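You operate a simulated robot arm through the tools that you are given. There is no shell and no other tool. Be economical: measure what you need, move in short steps, check, and stop when the job is done.

Carry out the task below with a simulated robot arm. There is one attempt and no reset: what you move stays moved.

TASK
On the top of the pine bench, make the green cup card and the black bottle change places.
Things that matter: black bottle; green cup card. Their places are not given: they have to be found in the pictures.

It is judged by the outcome, as a careful person would: the job done as asked, and still so three seconds after it is handed in. It fails if anything else is knocked over, pushed out of place, dropped, spilled or broken.

THE ROBOT
A 7-joint arm with a two-finger parallel gripper, fixed in place. Base frame: the origin is at the foot of the arm, x ahead of it, y to its left, z up; the work surface is at about z = 80. Lengths are in cm, angles in degrees, forces in N, time in s.
With the tool pointing down near the work surface it reaches from about 24 to 68 cm from the base axis. Its first joint turns from -66.0 to 66.0 degrees. Payload 2.4 kg.
Tool frame: the origin (TCP) lies between the finger pads and is the grasp point; the fingertips stand 3 cm ahead of it; z points along the fingers, y is the line along which they close. The gripper opens to 9.4 cm. The fingers are 2.8 cm wide and 1 cm thick; the gripper's body (5 by 9.6 cm) begins 5.5 cm behind the TCP.
Orientation is told as [roll, pitch, yaw] about the base's x, y, z axes, in that order, counted from this pose: with the fingers straight down and closing along the base's y, the tool's x points along the base's -x, its y along +y and its z along -z.

THE INTERFACE
- The arm moves only by the tool send_rows. Its argument "commands" is a list of rows, each a list of 5 numbers: the opening, from 0 (shut) to 1 (fully open), then the shift along the tool's x, y, z in cm, then the turn about the tool's z in degrees. In form: [[hand, x, y, z, spin], ...]. A call has 1 to 20 rows; each row shifts and turns the commanded pose from where the row before left it, along the tool's axes as they then stand. A row lasts 0.2 s, in which the tool goes at most 5 cm and 8.6 degrees; a call with a longer step from one row to the next is refused whole, and so is a gripper value outside its range. A pose out of reach is approached as far as the arm can. The call stops where the force on the tool passes 40 N (or 10 N more than at its start, if that is more) or the arm is blocked; 0.2 s more then pass. The fingers move at their own pace (about 15.3 cm/s each) and stop on an object; they squeeze with about 39 N. The grip force told is the motor's: it shows also when the fingers shut on nothing. Time passes only in rows, and 0.2 s behind the last, so rows that do not move let the fingers close. It gives the time, the measured TCP pose, the force on the tool (base axes), the opening and the grip force at its end, in the units of the frame above (readings bear some noise).
- Cameras (640 x 400 px; columns grow to the right, rows downward): "scene" is fixed at [3.98, 47.6, 144.25]; the picture's right is [-0.73, -0.68, 0.00], its down [-0.40, 0.43, -0.81] and it looks along [0.55, -0.59, -0.59] (base axes); focal length 359 px, centre (320, 200). "wrist" rides on the gripper at [-3.7, 0, -5.8] in the tool frame; the picture's right is [0.00, -1.00, 0.00], its down [0.97, 0.00, -0.24] and it looks along [0.24, 0.00, 0.97] (tool axes); focal length 218 px, centre (320, 200).
- grab_frame(camera): a new picture of that camera. No time passes.
- pixel_to_xyz(camera, pixels): for up to 12 pixels [column, row] of the newest picture of that camera ("zoom" is the newest enlarged one), the place [x, y, z] in the base frame of the surface seen there, good to about 0.3 cm. No time passes.
- enlarge(camera, box): a new picture of the part [left, top, right, bottom] of that camera's present view, enlarged. No time passes.
- hand_in(): hands the job in; it is judged then, once.

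Work in short steps. Measure before you move; look again where a grasp or a placing could have gone wrong, and mend it. You have 60 turns and 20 pictures in all, the two below and enlarged ones among them. Open the gripper and draw the arm clear of the work before you hand the job in, unless the task says otherwise; then end with one line.

The tools are called after "Call:" as a command line: name --pt "numbers of a row" for each row, then --argument value for the rest, lists and objects as JSON in quotes. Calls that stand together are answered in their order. send_rows: Moves the arm, as the interface text tells. Its arguments: {"type":"object","properties":{"commands":{"type":"array"}},"required":["commands"]} The other tools are called the same way: grab_frame (camera) takes a picture; pixel_to_xyz (camera, pixels) gives the place of the surface under pixels of a picture; enlarge (camera, box) takes an enlarged picture of a part of a camera's view; hand_in () hands the job in.

At the start:

```text
time: 0.0
ee_pos: [39.84, -11.49, 104.62]
tool_rot: [0.1, 0.0, 0.1]
force: [0.5, 0.4, 0.7]
finger_gap: 9.4
gripper_force: 0.1
```

scene: 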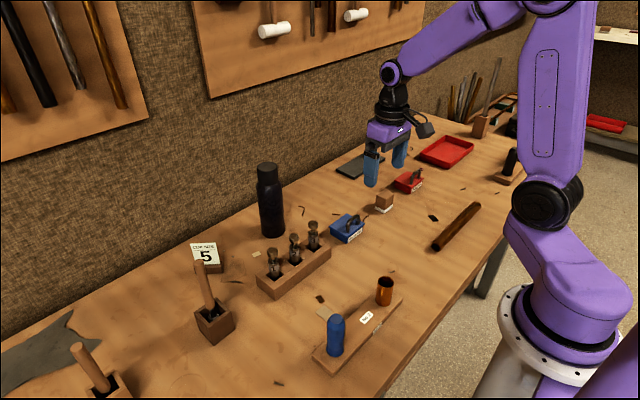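
wrist: 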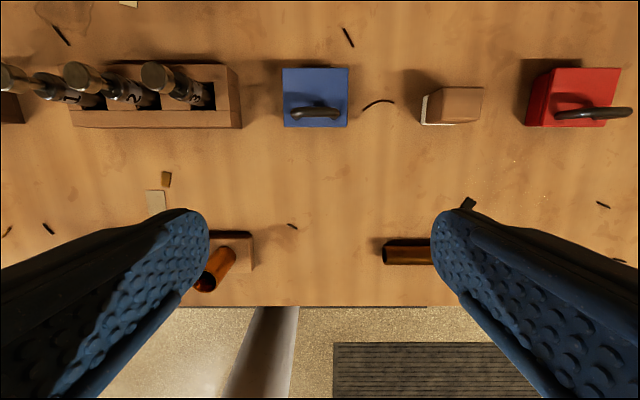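

I'll look closer at the bench to identify the black bottle (likely around (270,200)) and the green cup card.

Call:
enlarge --camera "scene" --box '[160, 150, 360, 275]'

Call:
enlarge --camera "scene" --box '[320, 100, 540, 238]'

```text
3.20 times, centred on (260, 212) of scene
```

zoom: 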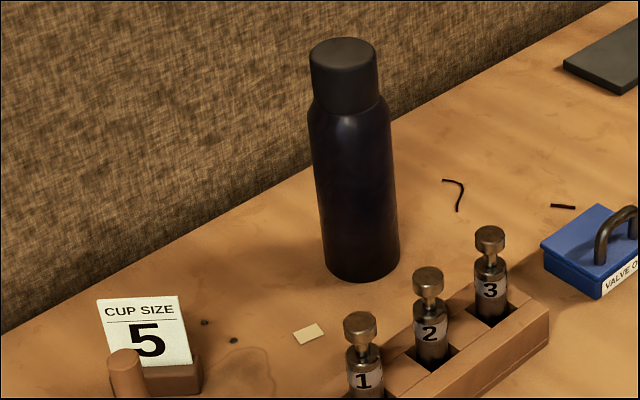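

```text
2.90 times, centred on (430, 169) of scene
```

zoom: 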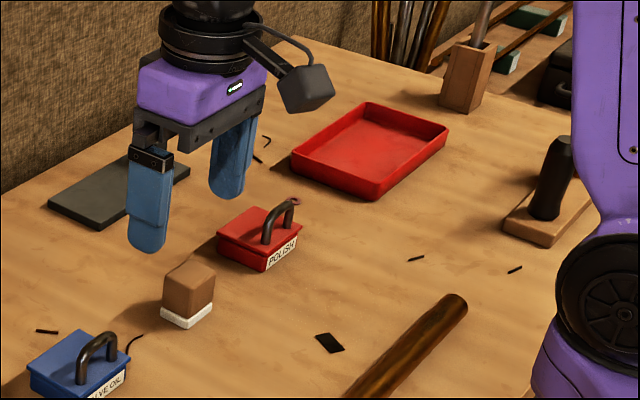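

The only card-like item is the pale green-white "CUP SIZE 5" stand at (205,256), and the black bottle is at (270,200). I'll measure both and their surroundings.

Call:
pixel_to_xyz --camera "scene" --pixels '[[267, 166], [267, 172], [272, 205], [274, 232], [205, 245], [193, 245], [216, 243], [222, 270], [222, 258], [200, 264], [213, 306], [274, 265]]'

Call:
enlarge --camera "scene" --box '[170, 225, 250, 275]'

```text
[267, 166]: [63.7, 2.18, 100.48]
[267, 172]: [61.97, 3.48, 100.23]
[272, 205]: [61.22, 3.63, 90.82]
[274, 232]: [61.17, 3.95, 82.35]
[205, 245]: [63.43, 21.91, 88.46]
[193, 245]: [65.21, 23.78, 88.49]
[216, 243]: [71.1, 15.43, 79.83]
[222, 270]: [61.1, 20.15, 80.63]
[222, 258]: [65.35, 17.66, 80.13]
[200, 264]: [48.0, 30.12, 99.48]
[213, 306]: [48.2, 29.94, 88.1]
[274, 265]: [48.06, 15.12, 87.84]
```

```text
8.00 times, centred on (210, 250) of scene
```

zoom: 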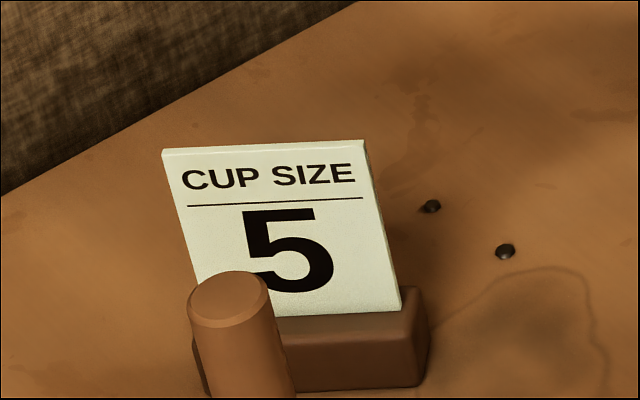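

I'll measure the card's edges and block in this enlarged view.

Call:
pixel_to_xyz --camera "zoom" --pixels '[[172, 156], [355, 145], [366, 150], [390, 300], [290, 306], [410, 320], [424, 300], [350, 330], [405, 385], [320, 388], [425, 350], [310, 240]]'

Call:
enlarge --camera "scene" --box '[230, 155, 310, 245]'

```text
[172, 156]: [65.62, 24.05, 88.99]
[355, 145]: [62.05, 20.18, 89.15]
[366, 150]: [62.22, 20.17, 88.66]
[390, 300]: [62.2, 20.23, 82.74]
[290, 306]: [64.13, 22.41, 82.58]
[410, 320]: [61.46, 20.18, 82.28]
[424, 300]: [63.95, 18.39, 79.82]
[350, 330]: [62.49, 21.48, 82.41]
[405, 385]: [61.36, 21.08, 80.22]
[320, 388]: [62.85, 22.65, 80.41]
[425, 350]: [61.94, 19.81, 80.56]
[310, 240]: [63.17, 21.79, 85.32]
```

```text
4.44 times, centred on (270, 200) of scene
```

zoom: 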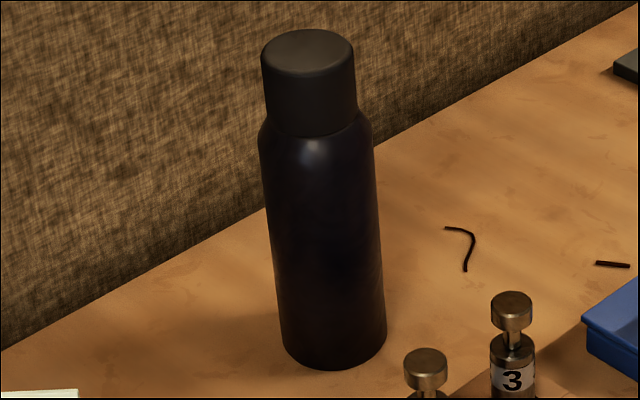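

Call:
pixel_to_xyz --camera "zoom" --pixels '[[308, 52], [270, 55], [346, 55], [308, 36], [308, 69], [310, 100], [268, 180], [372, 180], [320, 180], [335, 355], [292, 340], [382, 340]]'

```text
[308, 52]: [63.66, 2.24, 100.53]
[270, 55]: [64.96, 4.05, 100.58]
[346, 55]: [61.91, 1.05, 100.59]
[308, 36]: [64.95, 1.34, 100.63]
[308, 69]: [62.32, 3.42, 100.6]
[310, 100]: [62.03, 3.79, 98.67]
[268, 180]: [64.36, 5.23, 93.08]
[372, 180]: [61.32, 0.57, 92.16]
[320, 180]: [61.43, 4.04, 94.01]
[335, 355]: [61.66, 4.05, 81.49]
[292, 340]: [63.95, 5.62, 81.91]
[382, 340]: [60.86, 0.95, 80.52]
```

The bottle is centred near (63.4,2.4), top z≈100.5. The card stands upright near (64,22), z 82.5–89, its face running along about 47°. I'll move the arm above the area near the card and look down with the wrist camera.

Call:
send_rows --pt "1 -2.25 3.9 -0.5 0" --pt "1 -2.25 3.9 -0.5 0" --pt "1 -2.25 3.9 -0.5 0" --pt "1 -2.25 3.9 -0.5 0" --pt "1 -2.25 3.9 -0.5 0" --pt "1 -2.25 3.9 -0.5 0" --pt "1 -2.25 3.9 -0.5 0" --pt "1 -2.25 3.9 -0.5 0" --pt "1 0 0 0 -8" --pt "1 0 0 0 -8" --pt "1 0 0 0 -8" --pt "1 0 0 0 -8" --pt "1 0 0 0 -8" --pt "1 0 0 0 -7" --pt "1 0 0 0 0"

Call:
grab_frame --camera "wrist"

```text
time: 3.2
ee_pos: [57.82, 19.62, 108.79]
tool_rot: [0.0, -0.1, 47.2]
force: [-0.8, 0.5, 0.7]
finger_gap: 9.4
gripper_force: 0.1
```

```text
13 pictures are left
```

wrist: 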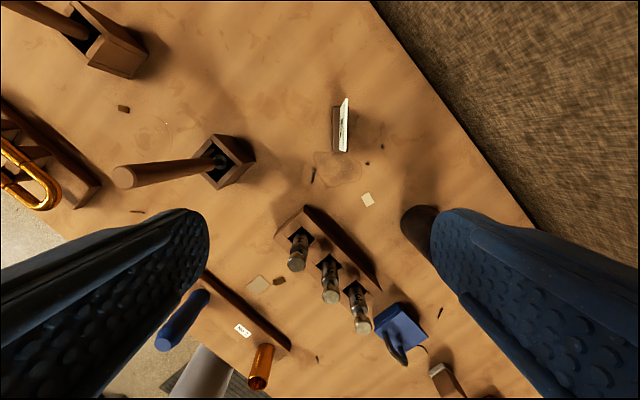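

The card is at (343,125) in the wrist view, edge-on vertical as wanted. I'll measure its outline, the clear floor around it and the wall.

Call:
enlarge --camera "wrist" --box '[300, 80, 400, 170]'

Call:
pixel_to_xyz --camera "wrist" --pixels '[[346, 100], [342, 150], [336, 108], [336, 148], [333, 130], [339, 130], [420, 60], [460, 60], [415, 225], [330, 285], [225, 155], [400, 330]]'

```text
4.44 times, centred on (350, 125) of wrist
```

zoom: 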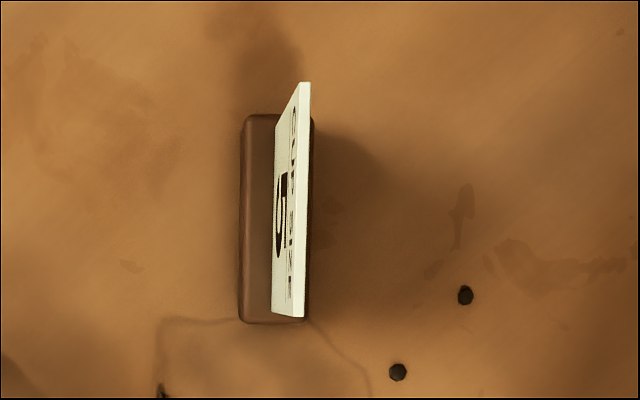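

```text
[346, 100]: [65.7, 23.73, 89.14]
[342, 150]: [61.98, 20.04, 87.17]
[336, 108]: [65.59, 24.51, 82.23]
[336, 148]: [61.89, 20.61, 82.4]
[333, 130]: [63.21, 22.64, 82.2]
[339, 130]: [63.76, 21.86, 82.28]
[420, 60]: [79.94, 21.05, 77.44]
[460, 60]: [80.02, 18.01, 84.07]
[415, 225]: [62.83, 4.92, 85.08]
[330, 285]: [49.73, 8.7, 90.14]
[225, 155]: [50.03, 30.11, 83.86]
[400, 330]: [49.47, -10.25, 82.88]
```

Call:
pixel_to_xyz --camera "zoom" --pixels '[[306, 90], [307, 150], [306, 200], [304, 300], [285, 200], [280, 290], [245, 125], [245, 310], [262, 125], [262, 310], [310, 220], [250, 220]]'

```text
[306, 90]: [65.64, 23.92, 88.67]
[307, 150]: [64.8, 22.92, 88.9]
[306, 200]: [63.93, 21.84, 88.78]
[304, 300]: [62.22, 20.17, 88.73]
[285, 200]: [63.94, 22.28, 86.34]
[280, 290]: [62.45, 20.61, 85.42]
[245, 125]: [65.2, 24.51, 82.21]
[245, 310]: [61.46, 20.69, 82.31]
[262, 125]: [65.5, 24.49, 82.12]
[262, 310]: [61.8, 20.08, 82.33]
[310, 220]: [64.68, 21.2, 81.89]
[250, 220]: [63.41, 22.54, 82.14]
```

Card centre ≈ (64.0,22.0), top 88.9. I'll move directly above it and lower to z≈94 to check reach.

Call:
send_rows --pt "1 -2.97 -1.46 0 0" --pt "1 -2.97 -1.46 0 0" --pt "1 0 0 4 0" --pt "1 0 0 4 0" --pt "1 0 0 4 0" --pt "1 0 0 2.6 0" --pt "1 0 0 0 0"

```text
time: 4.8
ee_pos: [63.57, 21.81, 94.18]
tool_rot: [0.0, -0.1, 47.1]
force: [-0.1, 0.7, -0.2]
finger_gap: 9.4
gripper_force: 0.1
out of reach, approached as far as the arm can: row 2
```

Call:
send_rows --pt "1 0 0 4 0" --pt "1 0 0 3.8 0" --pt "1 0 0 0 0"

Call:
grab_frame --camera "wrist"

```text
time: 5.6
ee_pos: [63.62, 21.96, 86.29]
tool_rot: [0.1, 0.0, 47.0]
force: [0.0, -0.3, -0.1]
finger_gap: 9.39
gripper_force: 0.1
```

```text
11 pictures are left
```

wrist: 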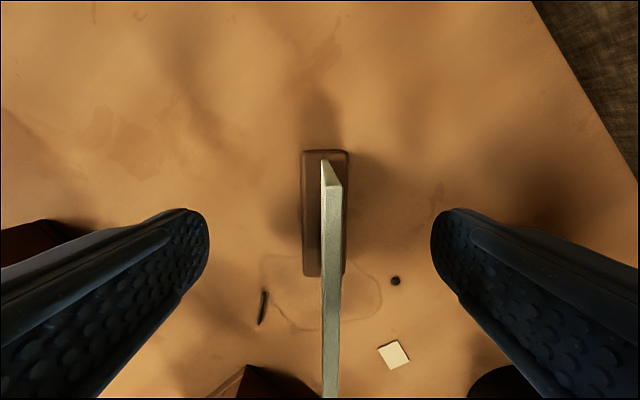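

The card is almost centred (slightly right of centre). Small trim, then close and check.

Call:
send_rows --pt "1 -0.2 -0.2 0 0" --pt "0.5 0 0 0 0" --pt "0.25 0 0 0 0" --pt "0 0 0 0 0" --pt "0 0 0 0 0" --pt "0 0 0 0 0"

```text
time: 7.0
ee_pos: [63.89, 21.81, 86.31]
tool_rot: [0.1, 0.0, 47.0]
force: [0.1, -1.0, -0.9]
finger_gap: 0.67
gripper_force: 38.7
```

Gripped (gap 0.67 cm at TCP (63.89,21.81)). Lift it and draw inward a bit, then view the scene for a temporary spot.

Call:
send_rows --pt "0 0 0 -2 0" --pt "0 0 0 -3 0" --pt "0 1 0 -3 0" --pt "0 2 0 -4 0" --pt "0 2 0 -4 0" --pt "0 0 0 0 0"

Call:
grab_frame --camera "scene"

```text
time: 8.4
ee_pos: [60.45, 17.87, 102.26]
tool_rot: [0.0, 0.0, 47.0]
force: [0.0, 0.5, 0.2]
finger_gap: 0.69
gripper_force: 38.7
```

```text
10 pictures are left
```

scene: 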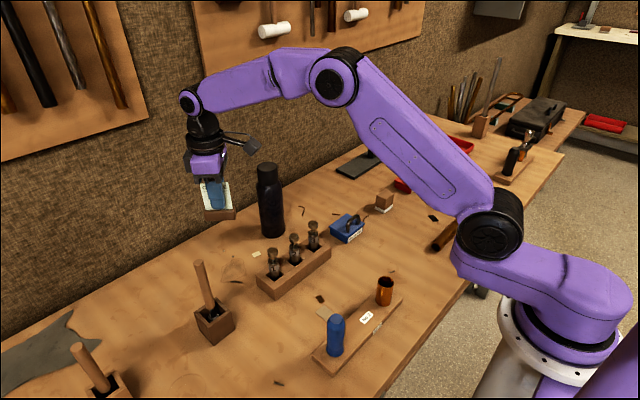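

Measure the clear patch right of the bottle, between it, the blue box and the dark plate.

Call:
pixel_to_xyz --camera "scene" --pixels '[[310, 195], [325, 200], [337, 172], [365, 178], [330, 230], [345, 214], [300, 205], [235, 262], [376, 200], [365, 155], [312, 225], [385, 300]]'

```text
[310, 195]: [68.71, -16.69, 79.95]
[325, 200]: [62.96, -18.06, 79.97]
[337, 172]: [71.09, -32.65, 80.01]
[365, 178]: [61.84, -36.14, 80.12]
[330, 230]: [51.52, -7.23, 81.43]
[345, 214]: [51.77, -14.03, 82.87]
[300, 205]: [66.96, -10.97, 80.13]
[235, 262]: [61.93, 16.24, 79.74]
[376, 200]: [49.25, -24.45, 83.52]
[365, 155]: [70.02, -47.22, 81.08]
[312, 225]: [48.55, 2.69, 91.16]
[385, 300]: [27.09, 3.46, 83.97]
```

A clear patch exists around (61,-13). I'll carry the card there, passing in front of the bottle (x≈50) at z≈102.

Call:
send_rows --pt "0 3.75 -0.64 0 0" --pt "0 3.75 -0.64 0 0" --pt "0 3.75 -0.64 0 0" --pt "0 3.75 -0.64 0 0" --pt "0 3.75 -0.64 0 0" --pt "0 0.69 -3.65 0 0" --pt "0 0.69 -3.65 0 0" --pt "0 0.69 -3.65 0 0" --pt "0 0.69 -3.65 0 0" --pt "0 0.69 -3.65 0 0" --pt "0 0 0 4 0" --pt "0 0 0 4 0" --pt "0 0 0 4 0" --pt "0 0 0 2 0" --pt "0 0 0 0 0"

```text
time: 11.6
ee_pos: [60.85, -12.83, 88.34]
tool_rot: [0.0, 0.0, 47.0]
force: [0.6, -0.6, -0.3]
finger_gap: 0.66
gripper_force: 39.1
```

Over the temporary place with the base ~2 cm above the bench. Lower gently and release.

Call:
send_rows --pt "0 0 0 1.2 0" --pt "0 0 0 0.5 0" --pt "0 0 0 0.25 0" --pt "0 0 0 0 0"

```text
time: 12.6
ee_pos: [60.92, -12.68, 86.29]
tool_rot: [0.0, 0.0, 47.0]
force: [0.6, -0.1, 0.0]
finger_gap: 0.67
gripper_force: 38.8
```

Call:
send_rows --pt "0 0 0 0.1 0" --pt "0.3 0 0 0 0" --pt "1 0 0 0 0" --pt "1 0 0 0 0" --pt "1 0 0 0 0" --pt "1 0 0 -4 0" --pt "1 0 0 -4 0" --pt "1 0 0 -4 0" --pt "1 0 0 0 0"

Call:
grab_frame --camera "wrist"

```text
time: 14.6
ee_pos: [60.93, -12.58, 98.21]
tool_rot: [0.0, 0.0, 46.9]
force: [-0.4, 0.4, -1.0]
finger_gap: 9.39
gripper_force: 0.1
```

```text
9 pictures are left
```

wrist: 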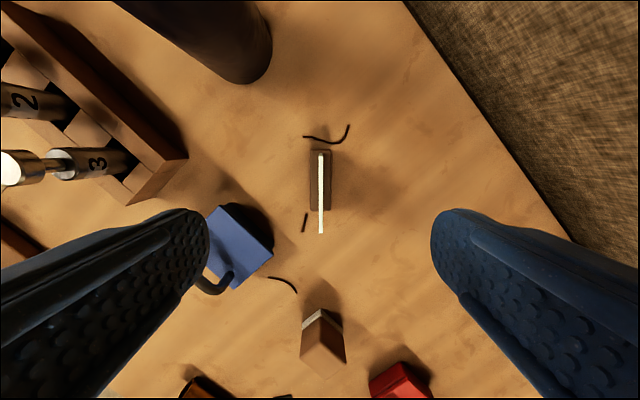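

The card stands properly at the temporary spot. Now raise and go above the bottle, then look down to centre on it.

Call:
send_rows --pt "1 0 0 -4.5 0" --pt "1 0 0 -4.5 0" --pt "1 0 0 -1 0" --pt "1 -3.15 2.1 0 0" --pt "1 -3.15 2.1 0 0" --pt "1 -3.15 2.1 0 0" --pt "1 -3.15 2.1 0 0" --pt "1 0 0 0 0"

Call:
grab_frame --camera "wrist"

```text
time: 16.4
ee_pos: [63.47, 2.46, 108.07]
tool_rot: [0.0, 0.0, 47.0]
force: [-0.5, 0.5, 0.0]
finger_gap: 9.41
gripper_force: 0.1
```

```text
8 pictures are left
```

wrist: 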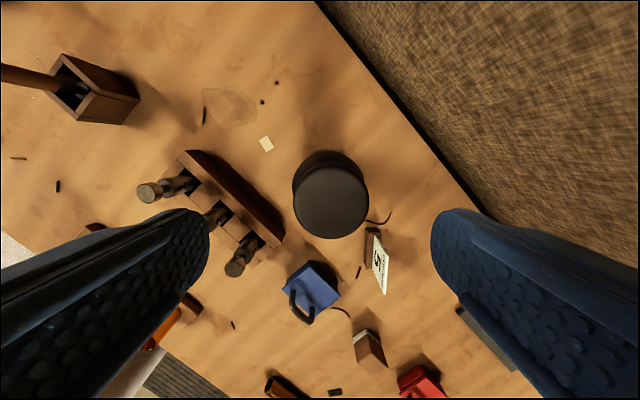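

Call:
pixel_to_xyz --camera "wrist" --pixels '[[332, 203], [297, 203], [366, 203], [332, 172], [332, 235], [375, 232], [382, 288], [310, 160], [356, 170]]'

```text
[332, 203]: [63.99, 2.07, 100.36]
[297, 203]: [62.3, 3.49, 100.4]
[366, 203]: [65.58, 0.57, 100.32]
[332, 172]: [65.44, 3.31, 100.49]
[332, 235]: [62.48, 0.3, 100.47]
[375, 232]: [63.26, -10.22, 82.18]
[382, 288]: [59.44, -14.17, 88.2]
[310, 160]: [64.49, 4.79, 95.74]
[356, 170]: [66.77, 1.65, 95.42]
```

Cap centre is (63.95,2.0), so shift −0.66 along tool y, then lower to z≈96.2 straddling the bottle.

Call:
send_rows --pt "1 0 -0.66 0 0" --pt "1 0 0 3 0" --pt "1 0 0 3 0" --pt "1 0 0 3 0" --pt "1 0 0 2.9 0" --pt "1 0 0 0 0"

```text
time: 17.8
ee_pos: [63.85, 1.89, 96.24]
tool_rot: [0.1, -0.1, 47.0]
force: [-0.5, -0.2, -0.8]
finger_gap: 9.41
gripper_force: 0.1
```

Call:
send_rows --pt "0.8 0 0 0 0" --pt "0.65 0 0 0 0" --pt "0.5 0 0 0 0" --pt "0.3 0 0 0 0" --pt "0 0 0 0 0" --pt "0 0 0 0 0" --pt "0 0 0 0 0"

```text
time: 19.4
ee_pos: [64.01, 1.78, 96.14]
tool_rot: [0.0, -0.1, 47.0]
force: [-0.7, 0.7, 0.2]
finger_gap: 6.32
gripper_force: 38.8
```

Gripped with gap 6.32 (body). Lift 3 cm gently.

Call:
send_rows --pt "0 0 0 -0.5 0" --pt "0 0 0 -1 0" --pt "0 0 0 -1.5 0" --pt "0 0 0 0 0"

Call:
grab_frame --camera "scene"

```text
time: 20.4
ee_pos: [63.87, 1.8, 99.15]
tool_rot: [0.0, 0.1, 46.9]
force: [-1.2, -0.8, -3.8]
finger_gap: 6.31
gripper_force: 39.4
```

```text
7 pictures are left
```

scene: 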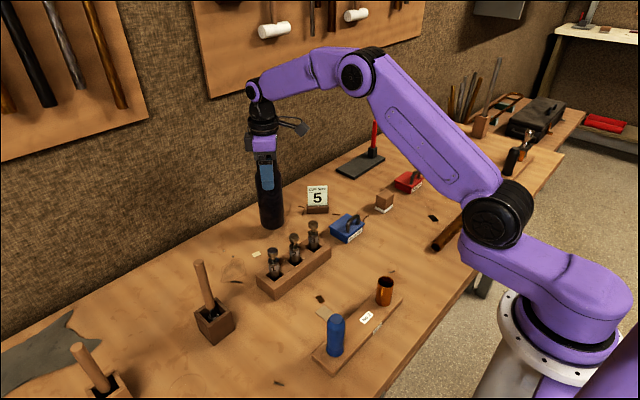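

Bottle is lifted upright. Carry it along to the card's former place (64.0,22.0), sinking slightly.

Call:
send_rows --pt "0 -2.12 1.957 0.2 0" --pt "0 -2.12 1.957 0.2 0" --pt "0 -2.12 1.957 0.2 0" --pt "0 -2.12 1.957 0.2 0" --pt "0 -2.12 1.957 0.2 0" --pt "0 -2.12 1.957 0.2 0" --pt "0 -2.12 1.957 0.2 0" --pt "0 0 0 0 0" --pt "0 0 0 0 0"

```text
time: 22.4
ee_pos: [64.09, 21.98, 97.93]
tool_rot: [0.1, 0.0, 47.0]
force: [-0.8, -0.5, -2.6]
finger_gap: 6.29
gripper_force: 39.4
```

At (64.09,21.98). Lower to the height of the pick (96.14).

Call:
send_rows --pt "0 0 0 0.8 0" --pt "0 0 0 0.6 0" --pt "0 0 0 0.3 0" --pt "0 0 0 0.1 0" --pt "0 0 0 0 0"

```text
time: 23.6
ee_pos: [63.97, 21.94, 96.25]
tool_rot: [0.0, -0.1, 47.0]
force: [-3.9, -0.7, 10.3]
finger_gap: 6.31
gripper_force: 39.5
```

Upward force of 10 N shows it rests on the bench. Release slowly and rise.

Call:
send_rows --pt "0 0 0 -0.05 0" --pt "0.7 0 0 0 0" --pt "0.85 0 0 0 0" --pt "1 0 0 0 0" --pt "1 0 0 0 0"

```text
time: 24.8
ee_pos: [63.99, 21.86, 96.22]
tool_rot: [0.0, 0.0, 47.0]
force: [1.1, -0.7, -0.3]
finger_gap: 9.41
gripper_force: 0.0
```

Call:
send_rows --pt "1 0.2 0 -2 0" --pt "1 0.4 0 -3 0" --pt "1 0.5 0 -3 0" --pt "1 0.5 0 -3 0" --pt "1 2 0 -1 0" --pt "1 3 0 0 0" --pt "1 0 0 0 0"

Call:
grab_frame --camera "scene"

```text
time: 26.4
ee_pos: [59.34, 17.08, 108.12]
tool_rot: [0.1, 0.1, 46.9]
force: [-0.8, -0.1, 0.4]
finger_gap: 9.4
gripper_force: 0.0
```

```text
6 pictures are left
```

scene: 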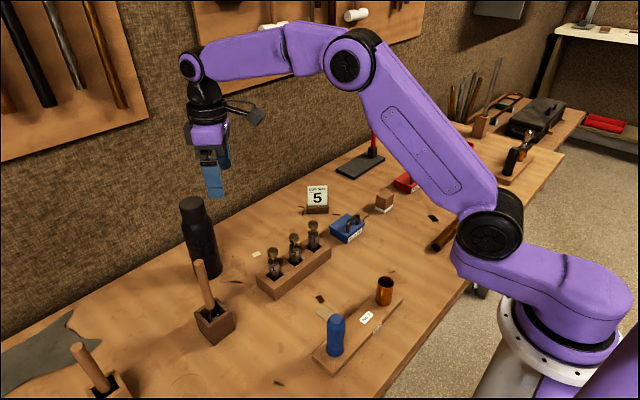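

Bottle stands upright at its new place. Return above the card at (60.93,-12.6) and lower to z≈92.

Call:
send_rows --pt "1 2.94 -3.06 0 0" --pt "1 2.94 -3.06 0 0" --pt "1 2.94 -3.06 0 0" --pt "1 2.94 -3.06 0 0" --pt "1 2.94 -3.06 0 0" --pt "1 2.94 -3.06 0 0" --pt "1 2.94 -3.06 0 0" --pt "1 0 0 4 0" --pt "1 0 0 4 0" --pt "1 0 0 4 0" --pt "1 0 0 3 0" --pt "1 0 0 0 0"

Call:
grab_frame --camera "wrist"

```text
time: 29.0
ee_pos: [61.14, -12.54, 93.0]
tool_rot: [0.0, -0.1, 47.0]
force: [-0.1, 0.6, 0.0]
finger_gap: 9.38
gripper_force: 0.0
```

```text
5 pictures are left
```

wrist: 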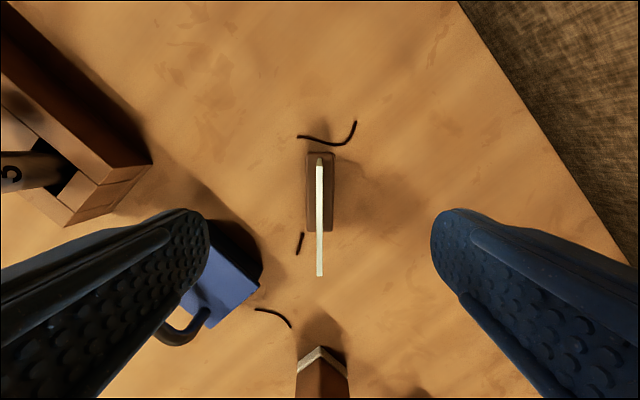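

Card is centred between the fingers. Lower and grip.

Call:
send_rows --pt "1 0 0 3.5 0" --pt "1 0 0 3.2 0" --pt "1 0 0 0 0" --pt "0.5 0 0 0 0" --pt "0.25 0 0 0 0" --pt "0 0 0 0 0" --pt "0 0 0 0 0" --pt "0 0 0 0 0"

Call:
pixel_to_xyz --camera "wrist" --pixels '[[320, 162], [320, 215], [319, 272]]'

```text
time: 30.8
ee_pos: [61.23, -12.43, 86.21]
tool_rot: [0.0, 0.0, 47.0]
force: [-0.6, 0.5, -0.1]
finger_gap: 0.65
gripper_force: 39.1
```

```text
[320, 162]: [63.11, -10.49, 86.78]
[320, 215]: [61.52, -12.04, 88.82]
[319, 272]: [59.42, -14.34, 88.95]
```

Gripped. Lift 4 cm and move to the bottle's former place (63.95,2.0).

Call:
send_rows --pt "0 0 0 -2 0" --pt "0 0 0 -2 0" --pt "0 -2.48 1.57 0 0" --pt "0 -2.48 1.57 0 0" --pt "0 -2.48 1.57 0 0" --pt "0 -2.48 1.57 0 0" --pt "0 -2.48 1.57 0 0" --pt "0 0 0 0 0" --pt "0 0 0 2 0" --pt "0 0 0 1 0" --pt "0 0 0 0 0"

```text
time: 33.2
ee_pos: [63.72, 2.08, 87.38]
tool_rot: [0.0, -0.1, 47.0]
force: [0.4, 0.3, -0.3]
finger_gap: 0.69
gripper_force: 38.8
```

Call:
send_rows --pt "0 -0.1 -0.2 0.6 0" --pt "0 0 0 0.4 0" --pt "0 0 0 0.1 0" --pt "0 0 0 0 0"

```text
time: 34.2
ee_pos: [63.97, 1.78, 86.36]
tool_rot: [0.0, 0.0, 47.0]
force: [-0.3, 0.0, -1.0]
finger_gap: 0.65
gripper_force: 39.1
```

At (63.97,1.78), base just above or on the bench. Lower the last 0.12, release, rise.

Call:
send_rows --pt "0 0 0 0.12 0" --pt "0 0 0 0 0" --pt "0.3 0 0 0 0" --pt "1 0 0 0 0" --pt "1 0 0 0 0" --pt "1 0 0 0 0" --pt "1 0 0 -4 0" --pt "1 0 0 -4 0" --pt "1 0 0 -4 0" --pt "1 2 0 -4 0" --pt "1 4 0 -2 0" --pt "1 4 0 0 0" --pt "1 4 0 0 0" --pt "1 4 0 0 0" --pt "1 0 0 0 0"

Call:
grab_frame --camera "scene"

```text
time: 37.4
ee_pos: [51.72, -11.22, 104.1]
tool_rot: [-0.1, 0.0, 47.1]
force: [0.1, -0.7, 0.4]
finger_gap: 9.41
gripper_force: 0.1
```

```text
4 pictures are left
```

scene: 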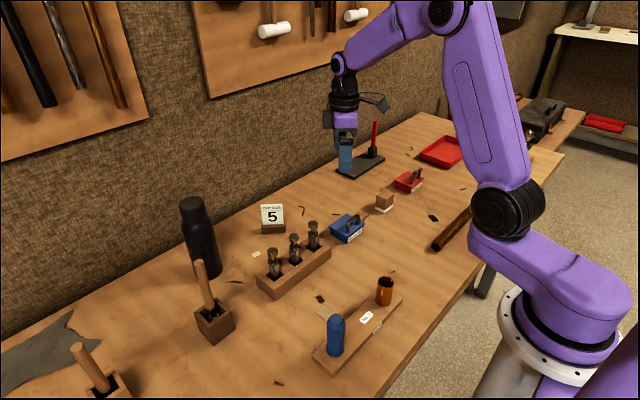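

Both stand upright in each other's places and nothing else has moved. A quick check of positions.

Call:
pixel_to_xyz --camera "scene" --pixels '[[191, 202], [263, 206], [283, 206], [273, 217]]'

```text
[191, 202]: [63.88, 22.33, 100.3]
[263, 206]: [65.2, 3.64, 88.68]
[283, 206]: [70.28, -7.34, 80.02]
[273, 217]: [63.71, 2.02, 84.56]
```

Call:
hand_in

```text
The job is handed in.
```

The black bottle and the green cup card (the pale green "CUP SIZE 5" stand, the only card on the bench) have changed places. Both are upright, each within about half a centimetre of where the other stood, and nothing else was disturbed.
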